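You operate a simulated robot arm through the tools that you are given. There is no shell and no other tool. Be economical: measure what you need, move in short steps, check, and stop when the job is done.

You are at the controls of a simulated two-armed robot. One attempt, no reset.

Task
Stack the aloe can from the side bench on top of the lychee can. Then stack the tub labelled "mango" from the counter by the jugs on top of the tub labelled "pudding". Then push the right fridge door shut. Then switch the yard switch on. Do these in the order given.

Only the result counts: the job must be done as asked and must still hold three seconds after the hand-in. Knocking over, shifting, dropping, spilling or breaking anything else fails it.

Robot
Two 7-joint arms with two-finger parallel grippers on one trunk, on a base that drives. Base frame: it is fixed to the floor where the robot stands at the start and does not move with it; the origin is under the middle of the robot, x ahead of it, y to its left, z up. Readings come in cm, rad, newtons and seconds.
The left shoulder is at the start at [10.6, 17.1, 118.8], the right one opposite. With the tool pointing down near the work surface each hand reaches from about 42 to 90 cm from the robot's upright axis, wherever it stands, measured 20 degrees to its own side. Places, roughly: can [50, 25, 100]; right fridge door [-20, 300, 50]; tub [-125, 275, 100]; yard switch [90, 270, 130]. Payload 4.4 kg a hand.
The tool frame of a hand sits at the grasp point between the pads (the TCP): z along the fingers, y along the line on which they close. The tips reach 2.3 cm beyond it. Largest opening 9.4 cm; finger width 3.8, thickness 1; the body of the gripper, 5.4 by 9.6 cm, starts 3.9 cm behind the TCP.
Orientation is told as [roll, pitch, yaw] about the base's x, y, z axes, in that order, counted from this pose: with the fingers straight down and closing along the base's y, the tool's x points along the base's -x, its y along +y and its z along -z.

Tools
- The arms move only by the tool arm_command. It takes "left_commands", "right_commands" or both (then of equal length, played together; a hand with none holds still); each is a list that holds one entry, the list of rows, each a list of 7 numbers: the shift along the base's x, y, z in units of 30 mm (1.0 is 30 mm), then the turn, a rotation vector about the base's x, y, z in units of 5 degrees (1.0 is 5 degrees), then the opening in per cent of the stroke, from 0 (shut) to 100 (fully open). In form: [[[x, y, z, ax, ay, az, grip], ...]]. A call has 1 to 8 rows; each row shifts and turns the commanded pose from where the row before left it. A call with a number of a shift or a turn outside -1 to 1 is refused whole. Each row takes 0.2 s and may step no farther than 5 cm and 0.15 rad from the row before; otherwise, or with a gripper value out of range, the whole call is refused. A pose out of reach is approached as far as the arm can. The call stops where the force on the tool passes 40 N (or 10 N more than at its start, if that is more) or the arm is blocked; 0.2 s more then pass. Each finger travels about 7.2 cm/s and halts on what it meets, pressing with about 33 N; the grip force reading is that of the motor and also rises with nothing between the fingers. The clock runs only during rows and for 0.2 s after the last one: add rows that do not move to give the fingers time. The reply holds the time, the measured pose of the TCP, the force on the tool along the base axes, the opening and the grip force, in the units named above and with some noise, with the torque about the TCP (base axes, N m) and any sound that the robot's microphone picked up.
- Cameras (640 x 400 px; columns grow to the right, rows downward): "scene" is now at [21.77, 2.95, 137.61]; the picture's right is [0.30, -0.95, 0.00], its down [-0.10, -0.03, -0.99] and it looks along [0.95, 0.30, -0.11] (base axes); focal length 214 px, centre (320, 200). "left" rides on the left gripper at [8.6, -1.6, -7.5] in its tool frame; the picture's right is [0.18, 0.98, 0.00], its down [-0.58, 0.11, -0.81] and it looks along [-0.79, 0.15, 0.59] (tool axes); focal length 243 px, centre (320, 200). "right" rides on the right gripper at [8.6, 1.6, -7.5] in its tool frame; the picture's right is [-0.18, 0.98, 0.00], its down [-0.58, -0.11, -0.81] and it looks along [-0.79, -0.15, 0.59] (tool axes); focal length 243 px, centre (320, 200). There is no depth. A picture from a camera that has moved, and an enlarged one, comes with that camera's place and axes in the base frame and with its lens.
- get_image(camera): a new picture of that camera. It takes no simulated time.
- move_column(by): slides the trunk up (or, below 0, down) by that many cm; the arms and the scene camera ride with it, the base frame stays. It gives what a move gives, with no picture.
- steer(legs): drives the robot by 1 to 6 legs, each [ahead, left, turn to the left] in cm, cm and rad, along the robot's own axes; the way and the turn of a leg run together, so that a leg with both is an arc; at most 150 cm and 3.142 rad a leg. The arms and the cameras ride along, it lands a little off, and it stops where it bumps. It gives what a move gives.
- head_to(pan, tilt): turns the head with the scene camera to pan (to the left, within 1.396 rad either way) and tilt (down, from -0.506 to 1.204), counted from straight ahead of the robot. It gives what a move gives.
- zoom(camera, box): a new picture of the part [left, top, right, bottom] of that camera's present view, enlarged. It takes no simulated time.
- finish_job(): hands the job in; it is judged then, once.

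Go step by step. Nothing tells you exact positions but the pictures and the camera data: compare them with the known pose of the tool, close in by small moves and look again before you grip or let go. The budget is 165 turns and 122 pictures, counting those below and the enlarged ones. Unless the task says otherwise, let go and move clear before handing in, and close with one line.

The tools are called after "Emit:" as a command line: name --argument value ..., lists and objects as JSON in quotes. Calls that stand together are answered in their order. arm_command: Moves the arms, as the interface text tells. Its arguments: {"type":"object","properties":{"left_commands":{"type":"array","items":{"type":"array","items":{"type":"array","items":{"type":"number"}}}},"right_commands":{"type":"array","items":{"type":"array","items":{"type":"array","items":{"type":"number"}}}}},"required":[]} The other tools are called the same way: move_column (by) slides the trunk up or down; steer (legs) drives the base; head_to (pan, tilt) turns the head that bears the scene camera; get_image (camera) takes a picture; zoom (camera, box) takes an enlarged picture of a part of a camera's view; finish_job () hands the job in.

At the start:

```text
t: 0.0
left_ee_pos: [41.86, 50.67, 129.51]
left_tcp_rot: [0.0, 0.0, 0.0]
left_ft_force: [0.0, 0.2, -0.2]
left_wrist_torque: [-0.02, -0.02, -0.02]
left_finger_gap: 9.41
left_finger_force: 0.0
right_ee_pos: [31.83, -1.24, 138.88]
right_tcp_rot: [-0.001, 0.001, 0.0]
right_ft_force: [-0.1, 0.3, 0.2]
right_wrist_torque: [0.01, 0.0, 0.03]
right_finger_gap: 9.4
right_finger_force: 0.1
trunk travel left (down, up): [-20.0, 18.8]
robot x, y, heading: [-0.29, 0.06, 0.009]
head pan, tilt: [0.305, 0.106]
```

scene: 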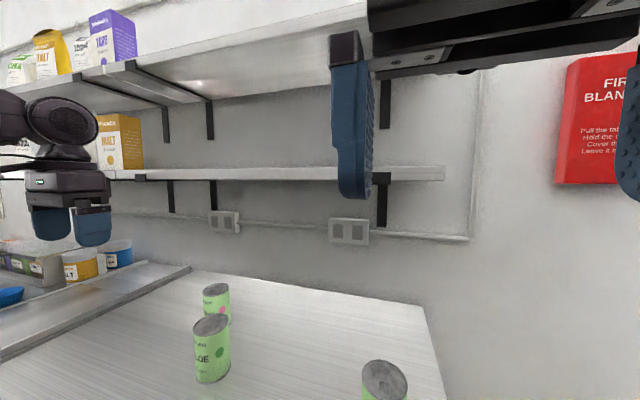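
right: 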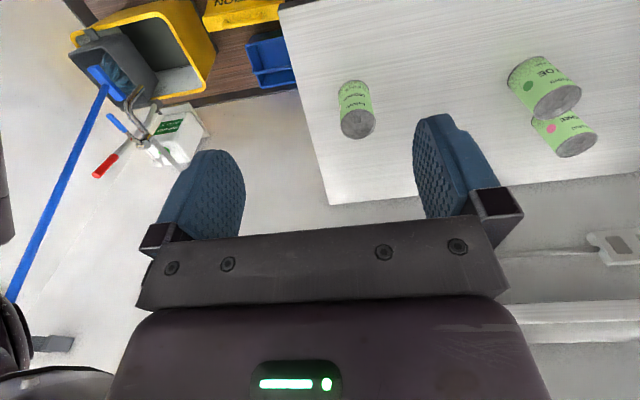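
left: 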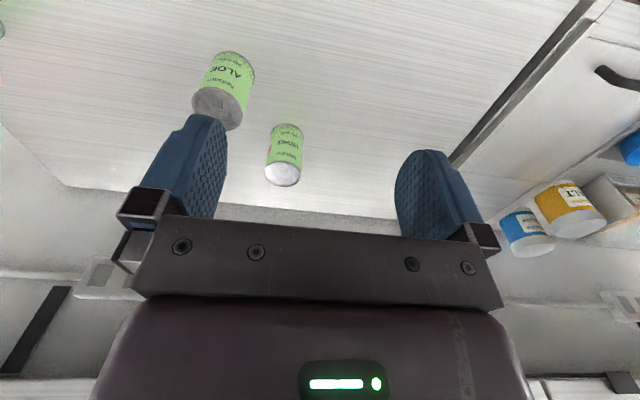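

I see three green cans on a side bench: one aloe, and two others whose labels I need to read. I'll zoom in first.

Emit:
zoom --camera "right" --box '[320, 40, 620, 200]'

Emit:
head_to --pan 0.3 --tilt 0.6

Emit:
get_image --camera "scene"

```text
2.13 times, centred on (470, 120) of right
camera zoom: at [23.11, 0.46, 146.43], right [0.18, 0.98, 0.0], down [0.58, -0.11, 0.81], along [0.79, -0.15, -0.59], focal length 518 px, centre (0, 371)
```

zoom: 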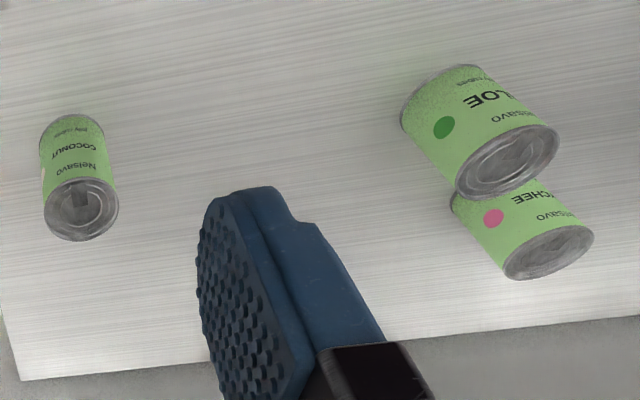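

```text
t: 0.9
left_ee_pos: [41.8, 50.53, 129.65]
left_tcp_rot: [0.002, -0.001, 0.002]
left_ft_force: [0.5, -0.5, 0.3]
left_wrist_torque: [-0.01, 0.01, 0.01]
left_finger_gap: 9.39
left_finger_force: 0.1
right_ee_pos: [31.84, -1.18, 139.03]
right_tcp_rot: [0.001, 0.0, 0.001]
right_ft_force: [-0.5, 0.0, -0.9]
right_wrist_torque: [-0.03, 0.01, -0.04]
right_finger_gap: 9.42
right_finger_force: 0.0
trunk travel left (down, up): [-20.0, 18.8]
robot x, y, heading: [-0.2, 0.01, 0.004]
head pan, tilt: [0.3, 0.6]
```

```text
117 pictures are left
camera scene: at [21.43, 2.78, 133.07], right [0.3, -0.96, 0.0], down [-0.54, -0.17, -0.83], along [0.79, 0.24, -0.56], focal length 214 px, centre (320, 200)
```

scene: 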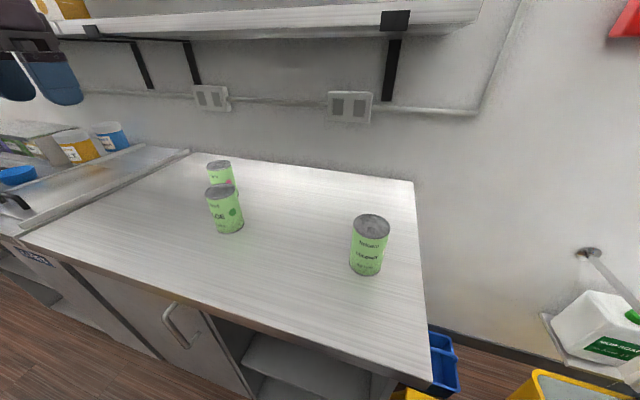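

The aloe top is about (55.9, 38.3, 105.7) and the lychee top about (68.1, 48.5, 105.8). Next I bring the left hand above the aloe can.

Emit:
arm_command --left_commands '[[[0.783, -0.678, -0.77, 0, 0, 0, 100], [0.783, -0.678, -0.77, 0, 0, 0, 100], [0.783, -0.678, -0.77, 0, 0, 0, 100], [0.783, -0.678, -0.77, 0, 0, 0, 100], [0.783, -0.678, -0.77, 0, 0, 0, 100], [0.783, -0.678, -0.77, 0, 0, 0, 100]]]'

Emit:
get_image --camera "left"

Emit:
get_image --camera "scene"

```text
t: 2.3
left_ee_pos: [56.16, 38.28, 115.53]
left_tcp_rot: [0.0, 0.002, 0.001]
left_ft_force: [-0.1, -0.2, -0.3]
left_wrist_torque: [0.0, 0.05, -0.02]
left_finger_gap: 9.4
left_finger_force: 0.1
right_ee_pos: [32.02, -1.18, 138.89]
right_tcp_rot: [0.0, 0.004, -0.001]
right_ft_force: [0.3, 0.1, 0.4]
right_wrist_torque: [0.0, 0.09, -0.02]
right_finger_gap: 9.4
right_finger_force: 0.1
trunk travel left (down, up): [-20.0, 18.8]
robot x, y, heading: [0.07, 0.26, 0.003]
head pan, tilt: [0.3, 0.6]
```

```text
116 pictures are left
camera left: at [47.64, 36.71, 122.96], right [-0.18, 0.98, 0.0], down [0.58, 0.11, 0.81], along [0.79, 0.15, -0.59], focal length 243 px, centre (320, 200)
```

left: 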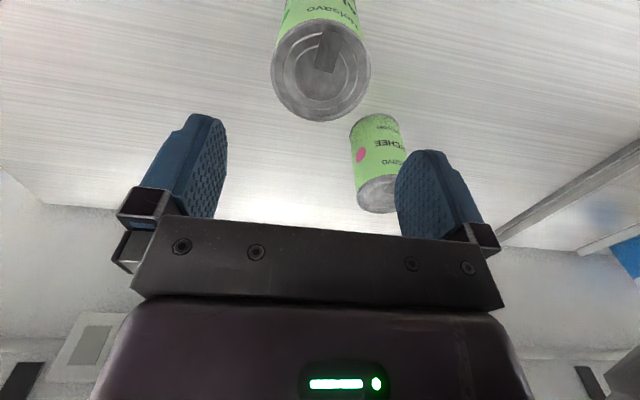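

```text
115 pictures are left
camera scene: at [21.64, 2.73, 133.0], right [0.3, -0.96, 0.0], down [-0.54, -0.17, -0.82], along [0.79, 0.24, -0.57], focal length 214 px, centre (320, 200)
```

scene: 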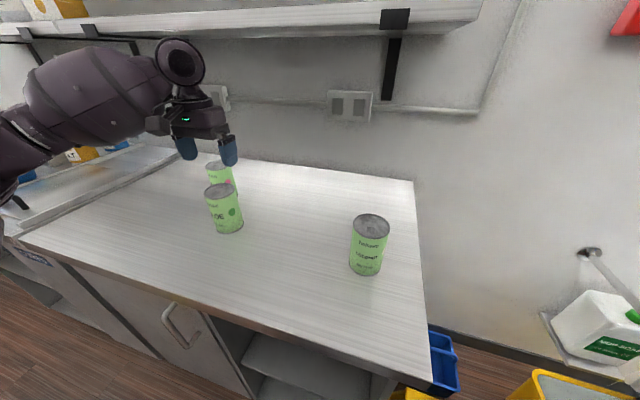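

The hand is well centred over the aloe can (about 7 cm wide). Going down to grip near its top.

Emit:
arm_command --left_commands '[[[-0.02, 0, -0.85, 0, 0, 0, 100], [-0.02, 0, -0.85, 0, 0, 0, 100], [-0.02, 0, -0.85, 0, 0, 0, 100], [-0.02, 0, -0.85, 0, 0, 0, 100], [-0.02, 0, -0.8, 0, 0, 0, 100]]]'

Emit:
get_image --camera "scene"

Emit:
get_image --camera "left"

```text
t: 3.5
left_ee_pos: [55.65, 38.5, 103.02]
left_tcp_rot: [-0.002, -0.001, 0.0]
left_ft_force: [0.3, -0.6, -0.6]
left_wrist_torque: [0.0, 0.02, 0.0]
left_finger_gap: 9.42
left_finger_force: 0.1
right_ee_pos: [31.76, -1.12, 139.06]
right_tcp_rot: [0.0, 0.001, -0.002]
right_ft_force: [-0.3, -0.5, -0.4]
right_wrist_torque: [0.01, -0.03, -0.02]
right_finger_gap: 9.41
right_finger_force: 0.1
trunk travel left (down, up): [-20.0, 18.8]
robot x, y, heading: [0.15, -0.18, -0.003]
head pan, tilt: [0.3, 0.6]
```

```text
114 pictures are left
camera scene: at [21.45, 2.81, 133.05], right [0.3, -0.96, 0.0], down [-0.54, -0.17, -0.82], along [0.79, 0.24, -0.57], focal length 214 px, centre (320, 200)
```

scene: 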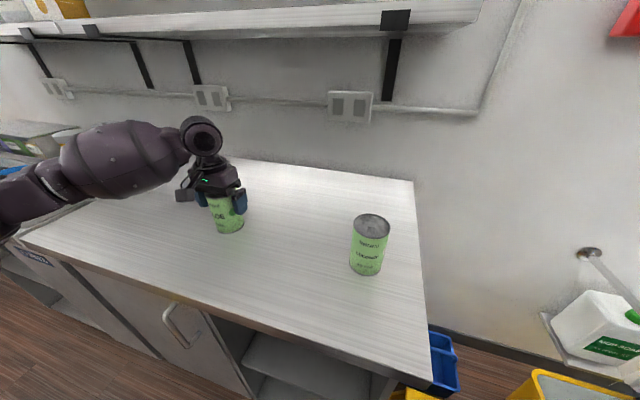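

```text
113 pictures are left
camera left: at [47.08, 36.84, 110.44], right [-0.18, 0.98, 0.0], down [0.58, 0.11, 0.81], along [0.79, 0.15, -0.59], focal length 243 px, centre (320, 200)
```

left: 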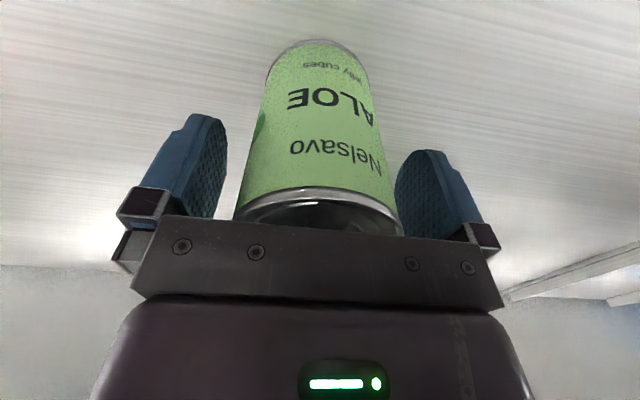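

The can is between the pads. Closing and then lifting.

Emit:
arm_command --left_commands '[[[0, 0, 0, 0, 0, 0, 40], [0, 0, 0, 0, 0, 0, 40], [0, 0, 0, 0, 0, 0, 40], [0, 0, 0, 0, 0, 0, 40]]]'

Emit:
arm_command --left_commands '[[[0, 0, 0.5, 0, 0, 0, 40], [0, 0, 0.85, 0, 0, 0, 40], [0, 0, 0.95, 0, 0, 0, 40], [0, 0, 0.95, 0, 0, 0, 40], [0, 0, 0.95, 0, 0, 0, 40], [0, 0, 0.5, 0, 0, 0, 40]]]'

Emit:
get_image --camera "scene"

Emit:
get_image --camera "left"

```text
t: 4.5
left_ee_pos: [55.67, 38.58, 102.97]
left_tcp_rot: [-0.001, 0.0, 0.0]
left_ft_force: [-0.8, -1.7, -0.4]
left_wrist_torque: [-0.06, -0.08, -0.06]
left_finger_gap: 6.73
left_finger_force: 32.9
right_ee_pos: [31.75, -1.18, 139.05]
right_tcp_rot: [0.0, -0.001, -0.001]
right_ft_force: [0.7, 0.3, -0.4]
right_wrist_torque: [0.01, -0.02, -0.04]
right_finger_gap: 9.4
right_finger_force: 0.1
trunk travel left (down, up): [-20.0, 18.8]
robot x, y, heading: [0.1, -0.05, -0.0]
head pan, tilt: [0.3, 0.6]
```

```text
t: 5.9
left_ee_pos: [55.76, 38.51, 117.18]
left_tcp_rot: [-0.001, 0.001, 0.001]
left_ft_force: [-0.2, 0.8, -5.0]
left_wrist_torque: [0.01, 0.01, 0.02]
left_finger_gap: 6.7
left_finger_force: 32.5
right_ee_pos: [31.72, -1.16, 139.03]
right_tcp_rot: [0.0, 0.002, 0.0]
right_ft_force: [0.3, -0.3, -0.3]
right_wrist_torque: [0.02, 0.0, -0.02]
right_finger_gap: 9.4
right_finger_force: 0.0
trunk travel left (down, up): [-20.0, 18.8]
robot x, y, heading: [-0.11, -0.43, 0.001]
head pan, tilt: [0.3, 0.6]
```

```text
112 pictures are left
camera scene: at [21.46, 2.8, 133.05], right [0.3, -0.96, 0.0], down [-0.54, -0.17, -0.82], along [0.79, 0.24, -0.57], focal length 214 px, centre (320, 200)
```

scene: 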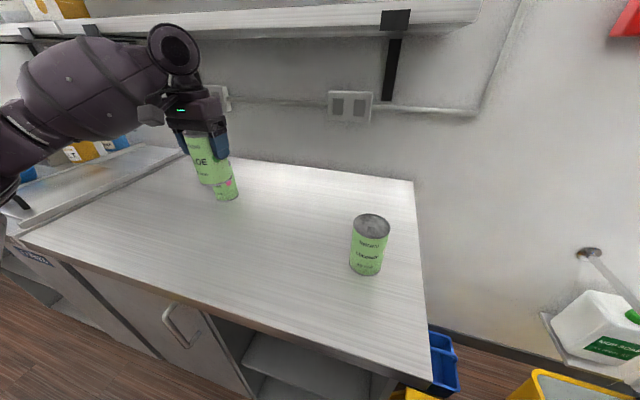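

```text
111 pictures are left
camera left: at [47.12, 36.81, 124.64], right [-0.18, 0.98, 0.0], down [0.58, 0.11, 0.81], along [0.79, 0.15, -0.59], focal length 243 px, centre (320, 200)
```

left: 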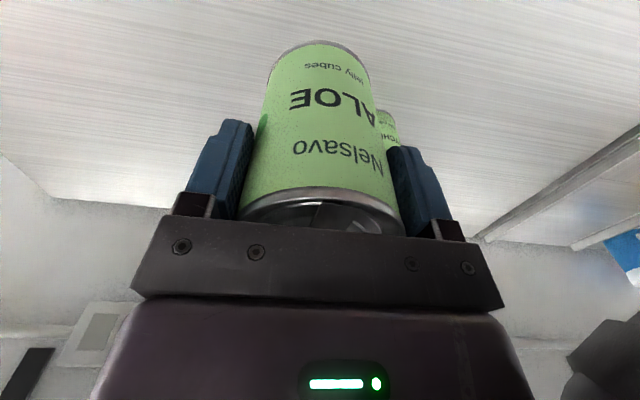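

The can is held securely. I move it to the left of the lychee can to get an unobstructed look at the target.

Emit:
arm_command --left_commands '[[[0, 0.9, 0.2, 0, 0, 0, 40], [0, 0.9, 0.2, 0, 0, 0, 40], [0, 0.9, 0.2, 0, 0, 0, 40], [0, 0.9, 0.2, 0, 0, 0, 40], [0, 0.9, 0.2, 0, 0, 0, 40]]]'

Emit:
zoom --camera "scene" --box '[120, 100, 320, 225]'

Emit:
zoom --camera "right" --box '[400, 40, 640, 190]'

Emit:
zoom --camera "left" --box '[80, 50, 400, 250]'

```text
t: 7.1
left_ee_pos: [55.56, 52.12, 120.13]
left_tcp_rot: [-0.001, -0.002, -0.002]
left_ft_force: [0.1, 0.4, -5.5]
left_wrist_torque: [0.02, 0.0, 0.02]
left_finger_gap: 6.74
left_finger_force: 33.1
right_ee_pos: [31.81, -0.98, 139.01]
right_tcp_rot: [0.0, 0.001, -0.001]
right_ft_force: [-0.2, 1.3, 0.4]
right_wrist_torque: [-0.02, 0.0, 0.02]
right_finger_gap: 9.4
right_finger_force: 0.1
trunk travel left (down, up): [-20.0, 18.8]
robot x, y, heading: [-0.08, 0.02, -0.001]
head pan, tilt: [0.3, 0.6]
```

```text
3.20 times, centred on (220, 162) of scene
camera zoom: at [21.45, 2.87, 133.05], right [0.3, -0.96, 0.0], down [-0.54, -0.17, -0.82], along [0.79, 0.24, -0.57], focal length 686 px, centre (640, 320)
```

zoom: 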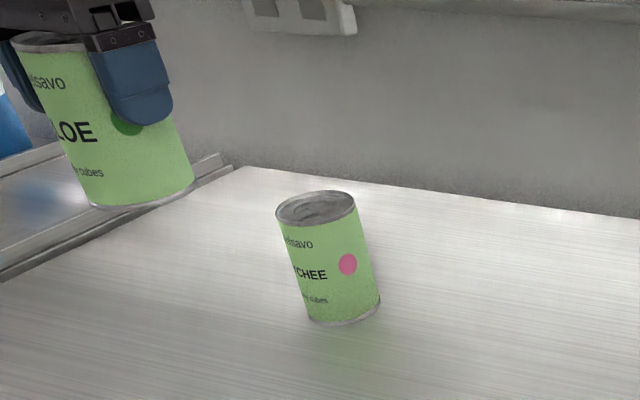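

```text
2.67 times, centred on (520, 115) of right
camera zoom: at [23.13, 0.56, 146.42], right [0.18, 0.98, 0.0], down [0.58, -0.11, 0.81], along [0.79, -0.15, -0.59], focal length 647 px, centre (-213, 427)
```

zoom: 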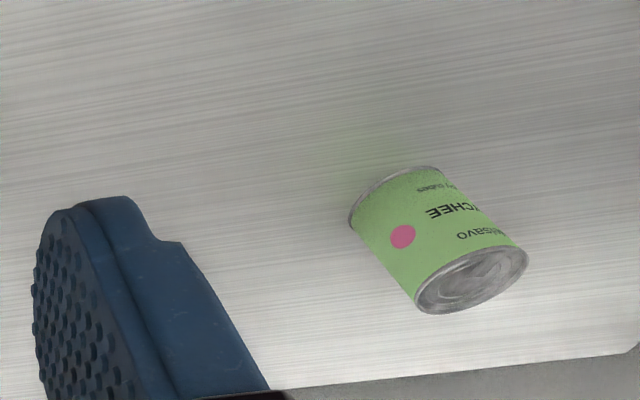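

```text
2.00 times, centred on (240, 150) of left
camera zoom: at [47.05, 50.48, 127.55], right [-0.18, 0.98, 0.0], down [0.58, 0.11, 0.81], along [0.79, 0.15, -0.59], focal length 485 px, centre (480, 300)
```

zoom: 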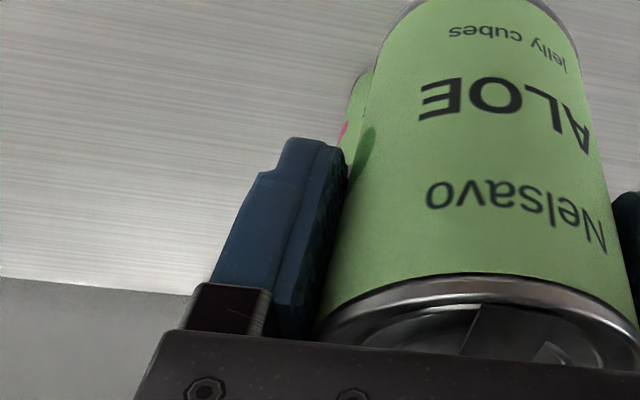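

The lychee top is around (67.8, 48.3, 106). I bring the aloe above it with clearance and compare alignment in two views.

Emit:
arm_command --left_commands '[[[0.82, -0.25, -0.17, 0, 0, 0, 40], [0.82, -0.25, -0.17, 0, 0, 0, 40], [0.82, -0.25, -0.17, 0, 0, 0, 40], [0.82, -0.25, -0.17, 0, 0, 0, 40], [0.82, -0.25, -0.17, 0, 0, 0, 40]]]'

Emit:
zoom --camera "scene" --box '[120, 100, 320, 225]'

Emit:
zoom --camera "right" --box '[400, 40, 640, 190]'

```text
t: 8.5
left_ee_pos: [65.39, 49.16, 118.06]
left_tcp_rot: [0.01, -0.008, 0.015]
left_ft_force: [-0.1, 0.9, -5.4]
left_wrist_torque: [0.0, 0.03, -0.01]
left_finger_gap: 6.71
left_finger_force: 33.2
right_ee_pos: [29.88, -0.91, 139.43]
right_tcp_rot: [0.0, -0.011, 0.014]
right_ft_force: [-0.8, -0.4, 0.7]
right_wrist_torque: [0.04, 0.0, 0.01]
right_finger_gap: 9.41
right_finger_force: 0.1
trunk travel left (down, up): [-20.0, 18.8]
robot x, y, heading: [-0.7, -0.01, 0.013]
head pan, tilt: [0.3, 0.6]
stopped in row 5 (left hand): the arm was blocked; the commanded pose is now the measured one
```

```text
3.20 times, centred on (220, 162) of scene
camera zoom: at [19.54, 2.88, 133.35], right [0.31, -0.95, 0.0], down [-0.53, -0.17, -0.83], along [0.79, 0.26, -0.56], focal length 686 px, centre (640, 320)
```

zoom: 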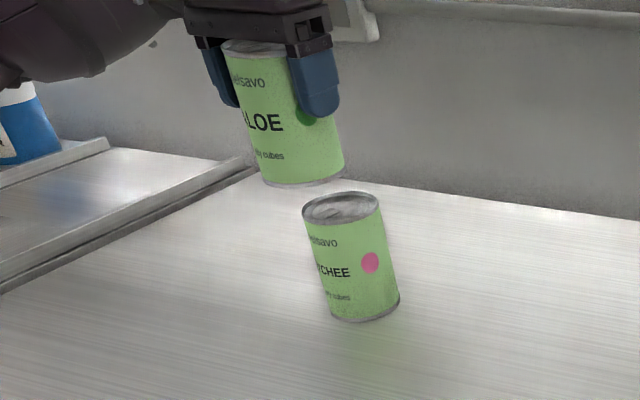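

```text
2.67 times, centred on (520, 115) of right
camera zoom: at [21.11, 0.57, 146.73], right [0.17, 0.99, 0.0], down [0.57, -0.1, 0.81], along [0.8, -0.14, -0.58], focal length 647 px, centre (-213, 427)
```

zoom: 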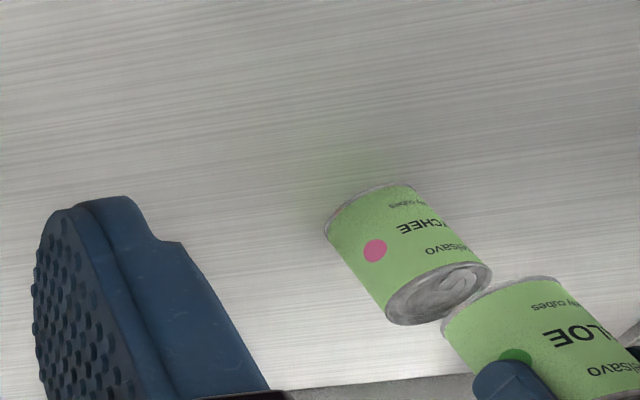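

The arm got blocked; something likely touched the shelf. I look at the whole scene with the head raised.

Emit:
head_to --pan 0.6 --tilt 0.15

Emit:
get_image --camera "scene"

Emit:
get_image --camera "left"

```text
t: 9.4
left_ee_pos: [65.37, 49.06, 118.04]
left_tcp_rot: [0.007, -0.006, 0.01]
left_ft_force: [-0.9, -0.2, -5.5]
left_wrist_torque: [-0.04, 0.03, -0.01]
left_finger_gap: 6.74
left_finger_force: 33.1
right_ee_pos: [29.7, -0.77, 139.35]
right_tcp_rot: [0.001, -0.013, 0.01]
right_ft_force: [-0.5, -0.7, -0.6]
right_wrist_torque: [-0.02, 0.01, -0.01]
right_finger_gap: 9.38
right_finger_force: 0.0
trunk travel left (down, up): [-20.0, 18.8]
robot x, y, heading: [-0.27, -0.33, 0.012]
head pan, tilt: [0.6, 0.15]
```

```text
105 pictures are left
camera scene: at [18.51, 5.69, 137.46], right [0.57, -0.82, 0.01], down [-0.11, -0.09, -0.99], along [0.81, 0.57, -0.14], focal length 214 px, centre (320, 200)
```

scene: 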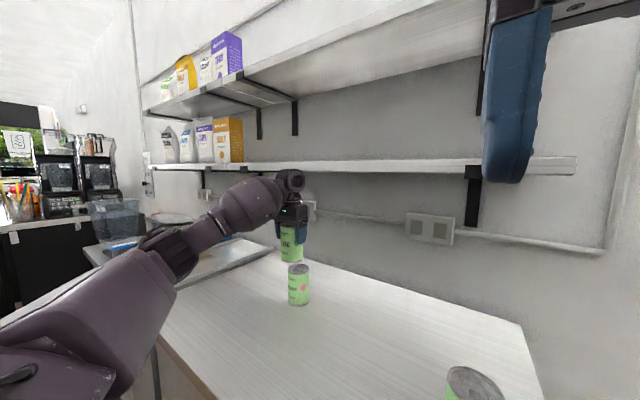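

```text
104 pictures are left
camera left: at [56.79, 47.32, 125.47], right [-0.19, 0.98, 0.01], down [0.57, 0.11, 0.81], along [0.8, 0.16, -0.58], focal length 243 px, centre (320, 200)
```

left: 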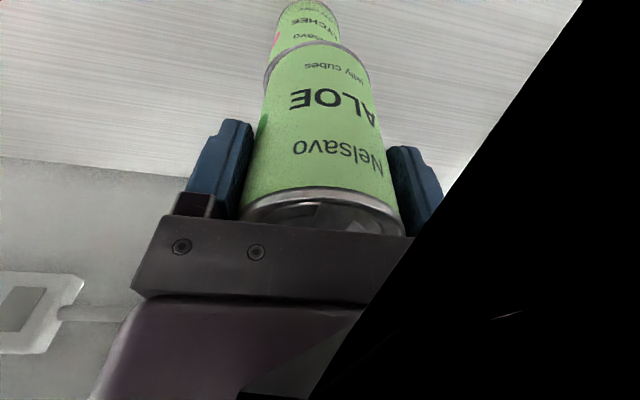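

The wrist top met the front of the lower shelf (bottom about z 136.7). I back off, drop to z≈115 so the wrist clears under the shelf, and re-check.

Emit:
arm_command --left_commands '[[[-0.8, 0, 0, 0, 0, 0, 40], [-0.8, -0.1, 0, 0, 0, 0, 40], [0, 0, -0.5, -0.05, 0.05, -0.1, 40], [0, 0, -0.5, 0, 0, 0, 40], [0, 0, 0, 0, 0, 0, 40]]]'

Emit:
get_image --camera "scene"

```text
t: 10.6
left_ee_pos: [62.34, 48.52, 114.36]
left_tcp_rot: [0.003, 0.01, -0.001]
left_ft_force: [-0.9, 1.0, -1.2]
left_wrist_torque: [0.06, -0.03, 0.01]
left_finger_gap: 6.74
left_finger_force: 33.3
right_ee_pos: [31.62, -0.78, 138.92]
right_tcp_rot: [-0.001, 0.003, 0.008]
right_ft_force: [0.5, 0.0, -0.2]
right_wrist_torque: [-0.01, 0.0, 0.01]
right_finger_gap: 9.39
right_finger_force: 0.1
trunk travel left (down, up): [-20.0, 18.8]
robot x, y, heading: [-0.35, 0.08, 0.01]
head pan, tilt: [0.6, 0.15]
```

```text
103 pictures are left
camera scene: at [20.34, 5.57, 137.2], right [0.57, -0.82, 0.0], down [-0.12, -0.09, -0.99], along [0.81, 0.57, -0.15], focal length 214 px, centre (320, 200)
```

scene: 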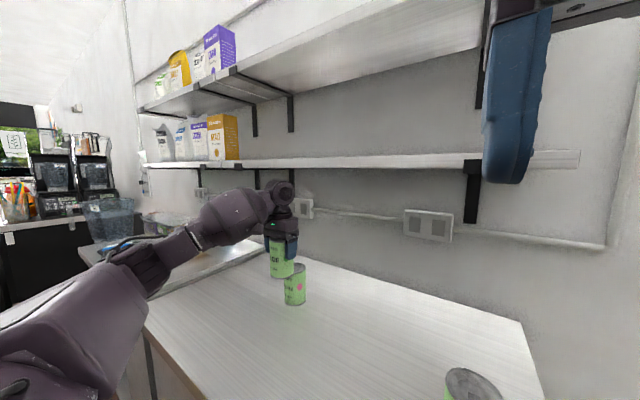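

The downward force dropped, so the can may be touching the lychee rim. Zooming to check.

Emit:
zoom --camera "scene" --box '[220, 210, 380, 310]'

Emit:
zoom --camera "right" --box '[400, 40, 640, 190]'

```text
4.00 times, centred on (300, 260) of scene
camera zoom: at [20.34, 5.57, 137.2], right [0.57, -0.82, 0.0], down [-0.12, -0.09, -0.99], along [0.81, 0.57, -0.15], focal length 858 px, centre (400, -40)
```

zoom: 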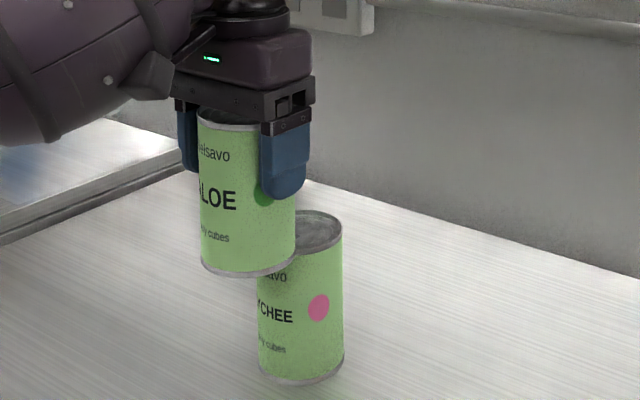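

```text
2.67 times, centred on (520, 115) of right
camera zoom: at [22.87, 0.64, 146.4], right [0.18, 0.98, 0.0], down [0.58, -0.1, 0.81], along [0.79, -0.14, -0.59], focal length 647 px, centre (-213, 427)
```

zoom: 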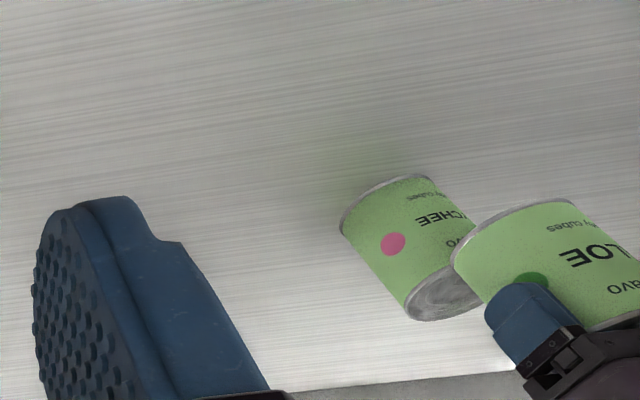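

The aloe is just touching the lychee rim. I raise it about 1 cm, check the force, and then advance slowly.

Emit:
arm_command --left_commands '[[[0, 0, 0.35, 0, 0, 0, 40], [0, 0, 0, 0, -0.1, 0, 40], [0, 0, 0, 0, 0, 0, 40]]]'

Emit:
zoom --camera "scene" --box '[220, 150, 380, 310]'

```text
t: 11.4
left_ee_pos: [62.35, 48.54, 115.26]
left_tcp_rot: [0.001, 0.003, -0.002]
left_ft_force: [0.8, 0.9, -5.7]
left_wrist_torque: [0.0, 0.02, -0.04]
left_finger_gap: 6.72
left_finger_force: 33.1
right_ee_pos: [31.42, -0.95, 138.97]
right_tcp_rot: [0.0, 0.002, 0.007]
right_ft_force: [-0.9, 0.4, -0.2]
right_wrist_torque: [-0.02, -0.02, -0.04]
right_finger_gap: 9.39
right_finger_force: 0.0
trunk travel left (down, up): [-20.0, 18.8]
robot x, y, heading: [-0.3, -0.12, 0.008]
head pan, tilt: [0.6, 0.15]
```

```text
2.50 times, centred on (300, 230) of scene
camera zoom: at [20.31, 5.56, 137.2], right [0.57, -0.82, 0.0], down [-0.12, -0.09, -0.99], along [0.81, 0.57, -0.15], focal length 536 px, centre (370, 125)
```

zoom: 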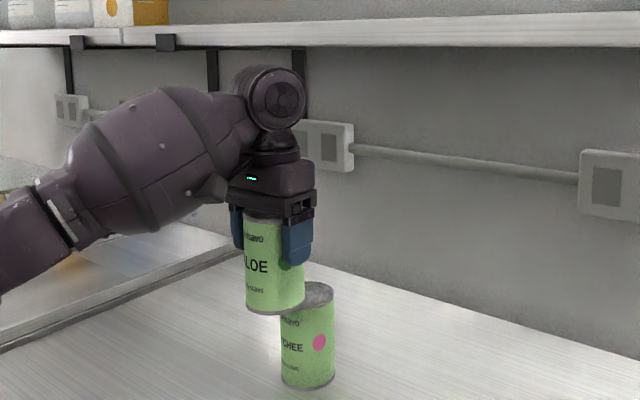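

Clear of both lychee and shelf. Advancing in x to sit over the lychee.

Emit:
arm_command --left_commands '[[[0.38, 0, 0, 0, 0, 0, 40], [0.38, 0, 0, 0, 0, 0, 40], [0.38, 0, 0, 0, 0, 0, 40], [0.38, 0, 0, 0, 0, 0, 40], [0.38, 0, 0, 0, 0, 0, 40], [0, 0, 0, 0, 0, 0, 40]]]'

Emit:
zoom --camera "scene" --box '[220, 150, 380, 310]'

Emit:
zoom --camera "right" --box '[400, 40, 640, 190]'

```text
t: 12.8
left_ee_pos: [68.03, 48.56, 115.25]
left_tcp_rot: [0.001, 0.003, 0.001]
left_ft_force: [0.6, -0.3, -5.8]
left_wrist_torque: [0.0, 0.04, 0.0]
left_finger_gap: 6.7
left_finger_force: 32.9
right_ee_pos: [31.5, -0.84, 138.93]
right_tcp_rot: [0.001, 0.002, 0.009]
right_ft_force: [0.5, -0.6, -0.1]
right_wrist_torque: [-0.02, 0.05, -0.05]
right_finger_gap: 9.42
right_finger_force: 0.1
trunk travel left (down, up): [-20.0, 18.8]
robot x, y, heading: [-0.1, 0.01, 0.009]
head pan, tilt: [0.6, 0.15]
```

```text
2.50 times, centred on (300, 230) of scene
camera zoom: at [20.29, 5.59, 137.2], right [0.57, -0.82, 0.0], down [-0.12, -0.09, -0.99], along [0.81, 0.57, -0.15], focal length 536 px, centre (370, 125)
```

zoom: 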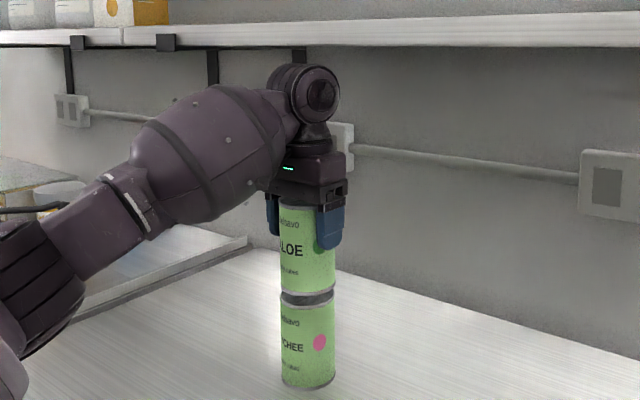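

```text
2.67 times, centred on (520, 115) of right
camera zoom: at [22.81, 0.67, 146.42], right [0.18, 0.98, 0.0], down [0.58, -0.1, 0.81], along [0.79, -0.14, -0.59], focal length 647 px, centre (-213, 427)
```

zoom: 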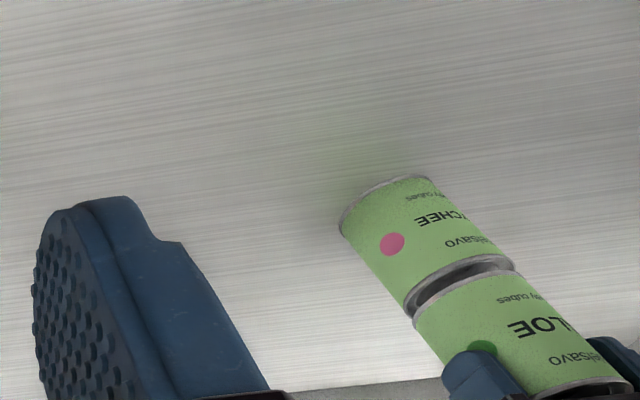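

The two cans line up in both views. Lowering to contact.

Emit:
arm_command --left_commands '[[[0, 0, -0.1, 0, 0, 0, 40], [0, 0, -0.1, 0, 0, 0, 40], [0, 0, -0.08, 0, 0, 0, 40], [0, 0, 0, 0, 0, 0, 40]]]'

Emit:
zoom --camera "scene" --box '[260, 220, 356, 280]'

```text
t: 13.8
left_ee_pos: [68.01, 48.45, 114.26]
left_tcp_rot: [0.0, 0.003, 0.001]
left_ft_force: [0.6, 0.4, -5.3]
left_wrist_torque: [-0.02, -0.01, 0.01]
left_finger_gap: 6.72
left_finger_force: 33.2
right_ee_pos: [31.68, -0.97, 139.06]
right_tcp_rot: [0.0, 0.002, 0.007]
right_ft_force: [-0.4, -1.5, -0.4]
right_wrist_torque: [-0.01, -0.01, 0.01]
right_finger_gap: 9.39
right_finger_force: 0.1
trunk travel left (down, up): [-20.0, 18.8]
robot x, y, heading: [-0.45, 0.08, 0.013]
head pan, tilt: [0.6, 0.15]
```

```text
6.67 times, centred on (308, 250) of scene
camera zoom: at [20.31, 5.57, 137.2], right [0.57, -0.82, 0.0], down [-0.12, -0.09, -0.99], along [0.81, 0.57, -0.15], focal length 1430 px, centre (400, -133)
```

zoom: 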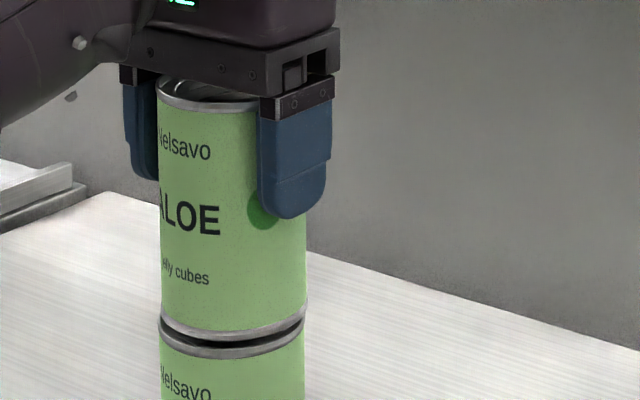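

A small gap remains; lowering further in small steps.

Emit:
arm_command --left_commands '[[[0, 0, -0.08, 0, 0, 0, 40], [0, 0, -0.06, 0, 0, 0, 40], [0, 0, 0, 0, 0, 0, 40]]]'

Emit:
zoom --camera "scene" --box '[260, 220, 356, 280]'

```text
t: 14.6
left_ee_pos: [68.02, 48.53, 114.28]
left_tcp_rot: [0.001, -0.002, 0.001]
left_ft_force: [2.2, 1.0, 6.1]
left_wrist_torque: [-0.05, -0.1, 0.04]
left_finger_gap: 6.71
left_finger_force: 33.1
right_ee_pos: [31.4, -0.91, 138.9]
right_tcp_rot: [0.001, 0.0, 0.007]
right_ft_force: [-0.7, -0.3, -0.2]
right_wrist_torque: [0.05, 0.01, -0.02]
right_finger_gap: 9.38
right_finger_force: 0.0
trunk travel left (down, up): [-20.0, 18.8]
robot x, y, heading: [-0.33, 0.47, 0.011]
head pan, tilt: [0.6, 0.15]
```

```text
6.67 times, centred on (308, 250) of scene
camera zoom: at [20.24, 5.52, 137.24], right [0.57, -0.82, 0.0], down [-0.12, -0.09, -0.99], along [0.81, 0.57, -0.15], focal length 1430 px, centre (400, -133)
```

zoom: 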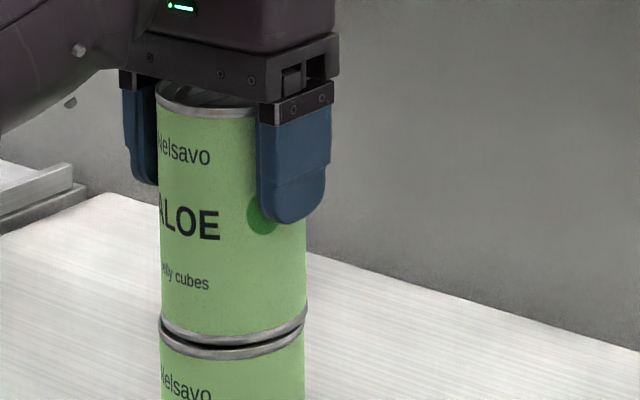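

Contact is made. I relieve the pressure slightly and open the fingers.

Emit:
arm_command --left_commands '[[[0, 0, 0.05, 0, 0, 0, 40], [0, 0, 0, 0, 0, 0, 40], [0, 0, 0, 0, 0, 0, 85], [0, 0, 0, 0, 0, 0, 100], [0, 0, 0, 0, 0, 0, 100], [0, 0, 0, 0, 0, 0, 100]]]'

Emit:
zoom --camera "scene" --box '[260, 220, 356, 280]'

Emit:
get_image --camera "left"

```text
t: 16.0
left_ee_pos: [67.96, 48.46, 114.1]
left_tcp_rot: [0.001, 0.0, -0.001]
left_ft_force: [0.4, -0.3, 0.5]
left_wrist_torque: [0.01, -0.01, 0.02]
left_finger_gap: 9.41
left_finger_force: 0.0
right_ee_pos: [31.49, -0.97, 138.99]
right_tcp_rot: [0.0, -0.001, 0.007]
right_ft_force: [1.2, 0.5, 0.1]
right_wrist_torque: [-0.02, 0.01, -0.01]
right_finger_gap: 9.42
right_finger_force: 0.1
trunk travel left (down, up): [-20.0, 18.8]
robot x, y, heading: [-0.27, -0.23, 0.014]
head pan, tilt: [0.6, 0.15]
```

```text
6.67 times, centred on (308, 250) of scene
camera zoom: at [20.27, 5.54, 137.21], right [0.57, -0.82, 0.0], down [-0.12, -0.09, -0.99], along [0.81, 0.57, -0.15], focal length 1430 px, centre (400, -133)
```

zoom: 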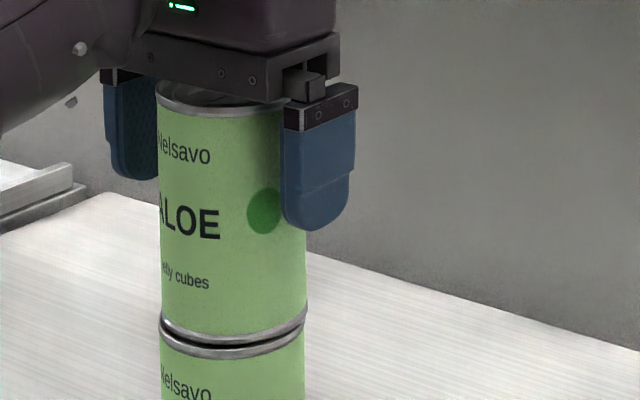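

```text
94 pictures are left
camera left: at [59.42, 46.87, 121.67], right [-0.18, 0.98, 0.0], down [0.58, 0.11, 0.81], along [0.79, 0.15, -0.59], focal length 243 px, centre (320, 200)
```

left: 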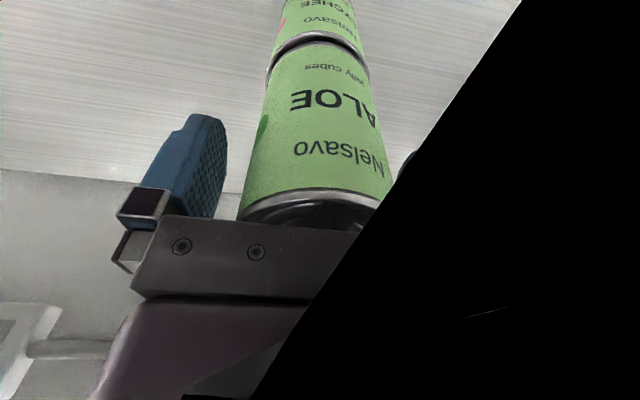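

Released; the stack stands. I lift slightly and retreat straight back in -x.

Emit:
arm_command --left_commands '[[[0, 0, 0.2, 0, 0, 0, 100], [-0.4, 0, 0.1, 0, 0, 0, 100], [-0.6, 0, 0, 0, 0, 0, 100], [-0.8, 0, 0, 0, 0, 0, 100], [-0.9, 0, 0, 0, 0, 0, 100], [-0.9, 0, 0, 0, 0, 0, 100], [-0.9, 0, 0, 0, 0, 0, 100], [-0.9, 0, 0, 0, 0, 0, 100]]]'

Emit:
get_image --camera "scene"

Emit:
get_image --camera "left"

```text
t: 17.8
left_ee_pos: [51.69, 48.5, 115.11]
left_tcp_rot: [0.001, 0.001, -0.002]
left_ft_force: [0.0, -0.9, 0.0]
left_wrist_torque: [0.0, 0.0, -0.06]
left_finger_gap: 9.41
left_finger_force: 0.0
right_ee_pos: [31.41, -0.88, 139.08]
right_tcp_rot: [-0.002, 0.0, 0.01]
right_ft_force: [-0.2, 0.4, 0.0]
right_wrist_torque: [-0.01, 0.04, 0.01]
right_finger_gap: 9.4
right_finger_force: 0.0
trunk travel left (down, up): [-20.0, 18.8]
robot x, y, heading: [-0.42, 0.12, 0.01]
head pan, tilt: [0.6, 0.15]
```

```text
93 pictures are left
camera scene: at [20.16, 5.54, 137.24], right [0.57, -0.82, 0.0], down [-0.12, -0.09, -0.99], along [0.81, 0.57, -0.15], focal length 214 px, centre (320, 200)
```

scene: 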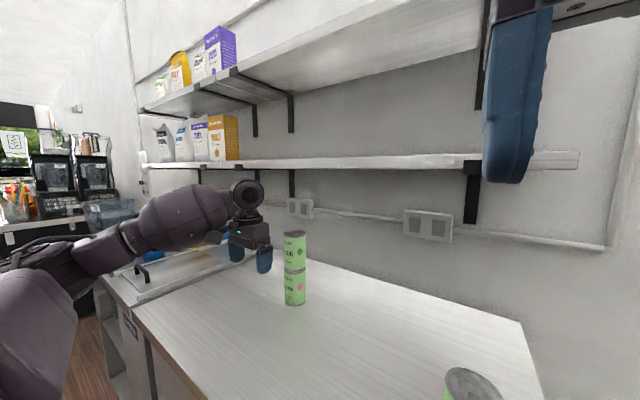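

```text
92 pictures are left
camera left: at [43.09, 46.88, 122.59], right [-0.18, 0.98, 0.0], down [0.58, 0.11, 0.81], along [0.79, 0.15, -0.59], focal length 243 px, centre (320, 200)
```

left: 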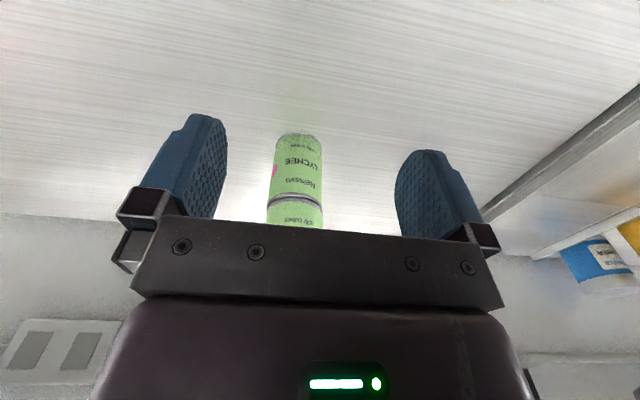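

The first stack stands. I retract the left arm, then look around to plan the drive.

Emit:
arm_command --left_commands '[[[-0.8, -0.5, 0.4, 0, 0, 0, 100], [-0.8, -0.5, 0.6, 0, 0, 0, 100], [-0.8, -0.5, 0.7, 0, 0, 0, 100], [-0.8, -0.5, 0.7, 0, 0, 0, 100], [-0.8, -0.5, 0.7, 0, 0, 0, 100], [-0.8, -0.5, 0.7, 0, 0, 0, 100], [-0.8, -0.5, 0.7, 0, 0, 0, 100]]]'

Emit:
head_to --pan 1.3 --tilt 0.35

Emit:
get_image --camera "scene"

```text
t: 19.4
left_ee_pos: [34.82, 37.95, 128.55]
left_tcp_rot: [0.003, 0.001, -0.001]
left_ft_force: [-0.7, -0.9, -0.7]
left_wrist_torque: [-0.03, 0.01, -0.02]
left_finger_gap: 9.4
left_finger_force: 0.1
right_ee_pos: [31.52, -0.97, 139.07]
right_tcp_rot: [0.0, -0.002, 0.007]
right_ft_force: [-0.8, -0.6, -0.3]
right_wrist_torque: [0.04, -0.02, 0.0]
right_finger_gap: 9.41
right_finger_force: 0.1
trunk travel left (down, up): [-20.0, 18.8]
robot x, y, heading: [-0.55, -0.12, 0.008]
head pan, tilt: [0.6, 0.15]
```

```text
t: 20.5
left_ee_pos: [34.94, 37.92, 128.39]
left_tcp_rot: [0.004, 0.002, -0.001]
left_ft_force: [-0.2, 0.5, 0.1]
left_wrist_torque: [-0.04, -0.04, 0.0]
left_finger_gap: 9.42
left_finger_force: 0.1
right_ee_pos: [31.53, -0.91, 139.06]
right_tcp_rot: [0.0, 0.002, 0.008]
right_ft_force: [1.3, -0.2, 0.2]
right_wrist_torque: [-0.02, -0.02, 0.0]
right_finger_gap: 9.41
right_finger_force: 0.1
trunk travel left (down, up): [-20.0, 18.8]
robot x, y, heading: [-0.26, -0.08, 0.005]
head pan, tilt: [1.3, 0.351]
```

```text
91 pictures are left
camera scene: at [15.09, 9.24, 135.34], right [0.97, -0.26, 0.0], down [-0.09, -0.33, -0.94], along [0.24, 0.91, -0.34], focal length 214 px, centre (320, 200)
```

scene: 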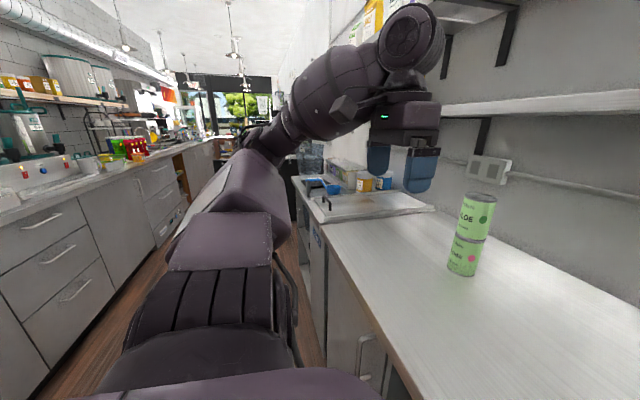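

A galley kitchen: counters at x≈-93 and x≈35, aisle running along +y. I back into the aisle centre and turn left.

Emit:
steer --legs '[[-26, 0, 0], [0, 0, 1.571]]'

Emit:
head_to --pan 0.2 --tilt 0.2

Emit:
get_image --camera "scene"

```text
t: 26.2
left_ee_pos: [-64.87, 34.76, 128.49]
left_tcp_rot: [0.002, 0.001, 1.58]
left_ft_force: [-0.4, 0.1, -0.3]
left_wrist_torque: [0.01, -0.01, 0.04]
left_finger_gap: 9.4
left_finger_force: 0.1
right_ee_pos: [-26.02, 31.37, 138.98]
right_tcp_rot: [-0.001, 0.0, 1.589]
right_ft_force: [-0.4, 0.0, -0.5]
right_wrist_torque: [0.0, 0.0, -0.01]
right_finger_gap: 9.4
right_finger_force: 0.0
trunk travel left (down, up): [-20.0, 18.8]
robot x, y, heading: [-26.48, -0.18, 1.584]
head pan, tilt: [1.3, 0.351]
```

```text
t: 27.5
left_ee_pos: [-64.84, 34.67, 128.56]
left_tcp_rot: [0.002, 0.001, 1.581]
left_ft_force: [-0.1, 0.6, 0.6]
left_wrist_torque: [0.03, 0.02, 0.0]
left_finger_gap: 9.42
left_finger_force: 0.0
right_ee_pos: [-25.89, 31.65, 138.97]
right_tcp_rot: [0.001, 0.001, 1.591]
right_ft_force: [0.0, 0.5, 0.0]
right_wrist_torque: [-0.01, 0.01, -0.01]
right_finger_gap: 9.41
right_finger_force: 0.1
trunk travel left (down, up): [-20.0, 18.8]
robot x, y, heading: [-26.35, -0.45, 1.589]
head pan, tilt: [0.201, 0.201]
```

```text
90 pictures are left
camera scene: at [-28.69, 21.89, 136.74], right [0.98, 0.22, 0.0], down [0.04, -0.19, -0.98], along [-0.22, 0.96, -0.2], focal length 214 px, centre (320, 200)
```

scene: 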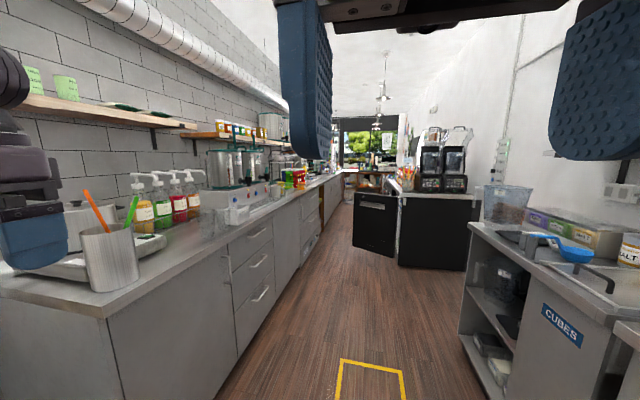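

The aisle is clear; the open black fridge door is ahead right and the jugs are on the left counter. Driving forward.

Emit:
steer --legs '[[140, 8, 0]]'

Emit:
head_to --pan 0.75 --tilt 0.35

Emit:
get_image --camera "scene"

Emit:
head_to --pan -0.5 --tilt 0.3

Emit:
get_image --camera "scene"

```text
t: 34.5
left_ee_pos: [-75.22, 174.9, 128.54]
left_tcp_rot: [0.001, 0.003, 1.581]
left_ft_force: [0.2, 0.0, 0.3]
left_wrist_torque: [0.01, -0.05, 0.03]
left_finger_gap: 9.38
left_finger_force: 0.0
right_ee_pos: [-36.36, 171.65, 139.01]
right_tcp_rot: [0.0, 0.0, 1.589]
right_ft_force: [0.0, 0.2, 0.7]
right_wrist_torque: [-0.01, -0.02, 0.0]
right_finger_gap: 9.4
right_finger_force: 0.1
trunk travel left (down, up): [-20.0, 18.8]
robot x, y, heading: [-36.85, 139.99, 1.588]
head pan, tilt: [0.201, 0.201]
```

```text
t: 35.5
left_ee_pos: [-75.08, 174.89, 128.6]
left_tcp_rot: [0.002, 0.001, 1.58]
left_ft_force: [0.0, 0.8, 0.5]
left_wrist_torque: [0.01, 0.0, -0.02]
left_finger_gap: 9.4
left_finger_force: 0.1
right_ee_pos: [-36.22, 171.7, 139.06]
right_tcp_rot: [0.001, 0.0, 1.588]
right_ft_force: [0.3, 0.1, -0.4]
right_wrist_torque: [0.03, -0.01, 0.0]
right_finger_gap: 9.44
right_finger_force: 0.1
trunk travel left (down, up): [-20.0, 18.8]
robot x, y, heading: [-36.94, 139.71, 1.588]
head pan, tilt: [0.75, 0.351]
```

```text
89 pictures are left
camera scene: at [-43.49, 159.65, 135.34], right [0.72, 0.69, 0.0], down [0.24, -0.25, -0.94], along [-0.65, 0.68, -0.34], focal length 214 px, centre (320, 200)
```

scene: 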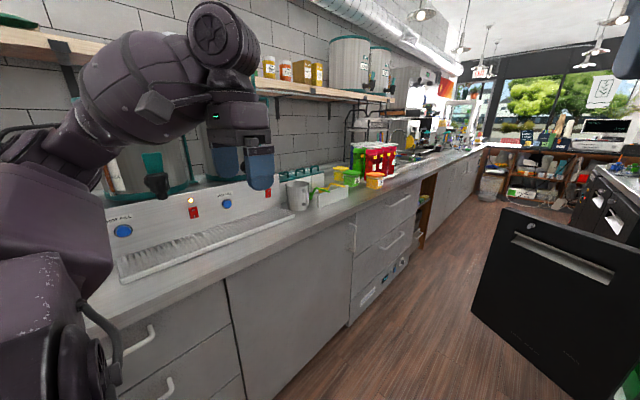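

```text
t: 36.9
left_ee_pos: [-75.27, 174.85, 128.71]
left_tcp_rot: [0.0, 0.001, 1.58]
left_ft_force: [0.1, -0.2, 0.3]
left_wrist_torque: [-0.02, -0.02, 0.02]
left_finger_gap: 9.4
left_finger_force: 0.1
right_ee_pos: [-36.24, 171.68, 138.87]
right_tcp_rot: [-0.001, -0.001, 1.588]
right_ft_force: [0.0, -0.9, 0.5]
right_wrist_torque: [0.0, -0.01, 0.0]
right_finger_gap: 9.4
right_finger_force: 0.0
trunk travel left (down, up): [-20.0, 18.8]
robot x, y, heading: [-37.28, 140.2, 1.588]
head pan, tilt: [-0.499, 0.3]
```

```text
88 pictures are left
camera scene: at [-32.71, 161.22, 135.81], right [0.89, -0.46, 0.0], down [-0.14, -0.26, -0.96], along [0.44, 0.85, -0.3], focal length 214 px, centre (320, 200)
```

scene: 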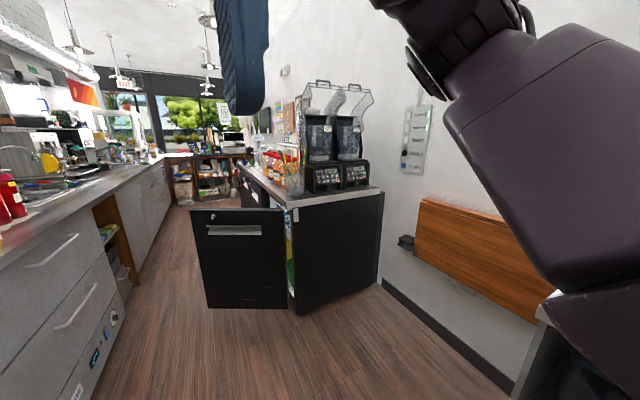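

The switch panel is on the right wall and the fridge door is half open into the aisle. I drive forward a bit and turn toward the left counter.

Emit:
steer --legs '[[100, 8, 0], [0, 0, 0.8]]'

Emit:
head_to --pan 0.2 --tilt 0.4

Emit:
get_image --camera "scene"

```text
t: 44.2
left_ee_pos: [-98.53, 236.13, 128.54]
left_tcp_rot: [0.002, 0.002, 2.386]
left_ft_force: [0.5, -0.3, 0.6]
left_wrist_torque: [0.0, 0.0, 0.01]
left_finger_gap: 9.39
left_finger_force: 0.1
right_ee_pos: [-69.21, 262.05, 139.09]
right_tcp_rot: [0.001, 0.0, 2.394]
right_ft_force: [0.2, 0.4, 0.7]
right_wrist_torque: [0.05, 0.01, 0.01]
right_finger_gap: 9.39
right_finger_force: 0.0
trunk travel left (down, up): [-20.0, 18.8]
robot x, y, heading: [-46.97, 239.43, 2.395]
head pan, tilt: [-0.499, 0.3]
```

```text
t: 45.3
left_ee_pos: [-98.69, 236.22, 128.62]
left_tcp_rot: [0.0, 0.002, 2.386]
left_ft_force: [-0.6, -0.1, 0.2]
left_wrist_torque: [-0.03, 0.01, -0.02]
left_finger_gap: 9.39
left_finger_force: 0.0
right_ee_pos: [-69.37, 262.06, 138.94]
right_tcp_rot: [0.001, 0.0, 2.393]
right_ft_force: [-0.8, -0.5, -1.1]
right_wrist_torque: [-0.01, 0.05, -0.01]
right_finger_gap: 9.39
right_finger_force: 0.0
trunk travel left (down, up): [-20.0, 18.8]
robot x, y, heading: [-46.56, 239.54, 2.392]
head pan, tilt: [0.201, 0.4]
```

```text
87 pictures are left
camera scene: at [-64.11, 253.38, 134.88], right [0.52, 0.85, 0.0], down [0.33, -0.2, -0.92], along [-0.79, 0.48, -0.39], focal length 214 px, centre (320, 200)
```

scene: 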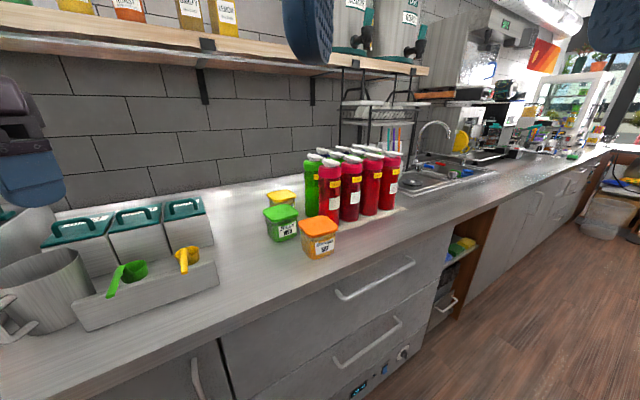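

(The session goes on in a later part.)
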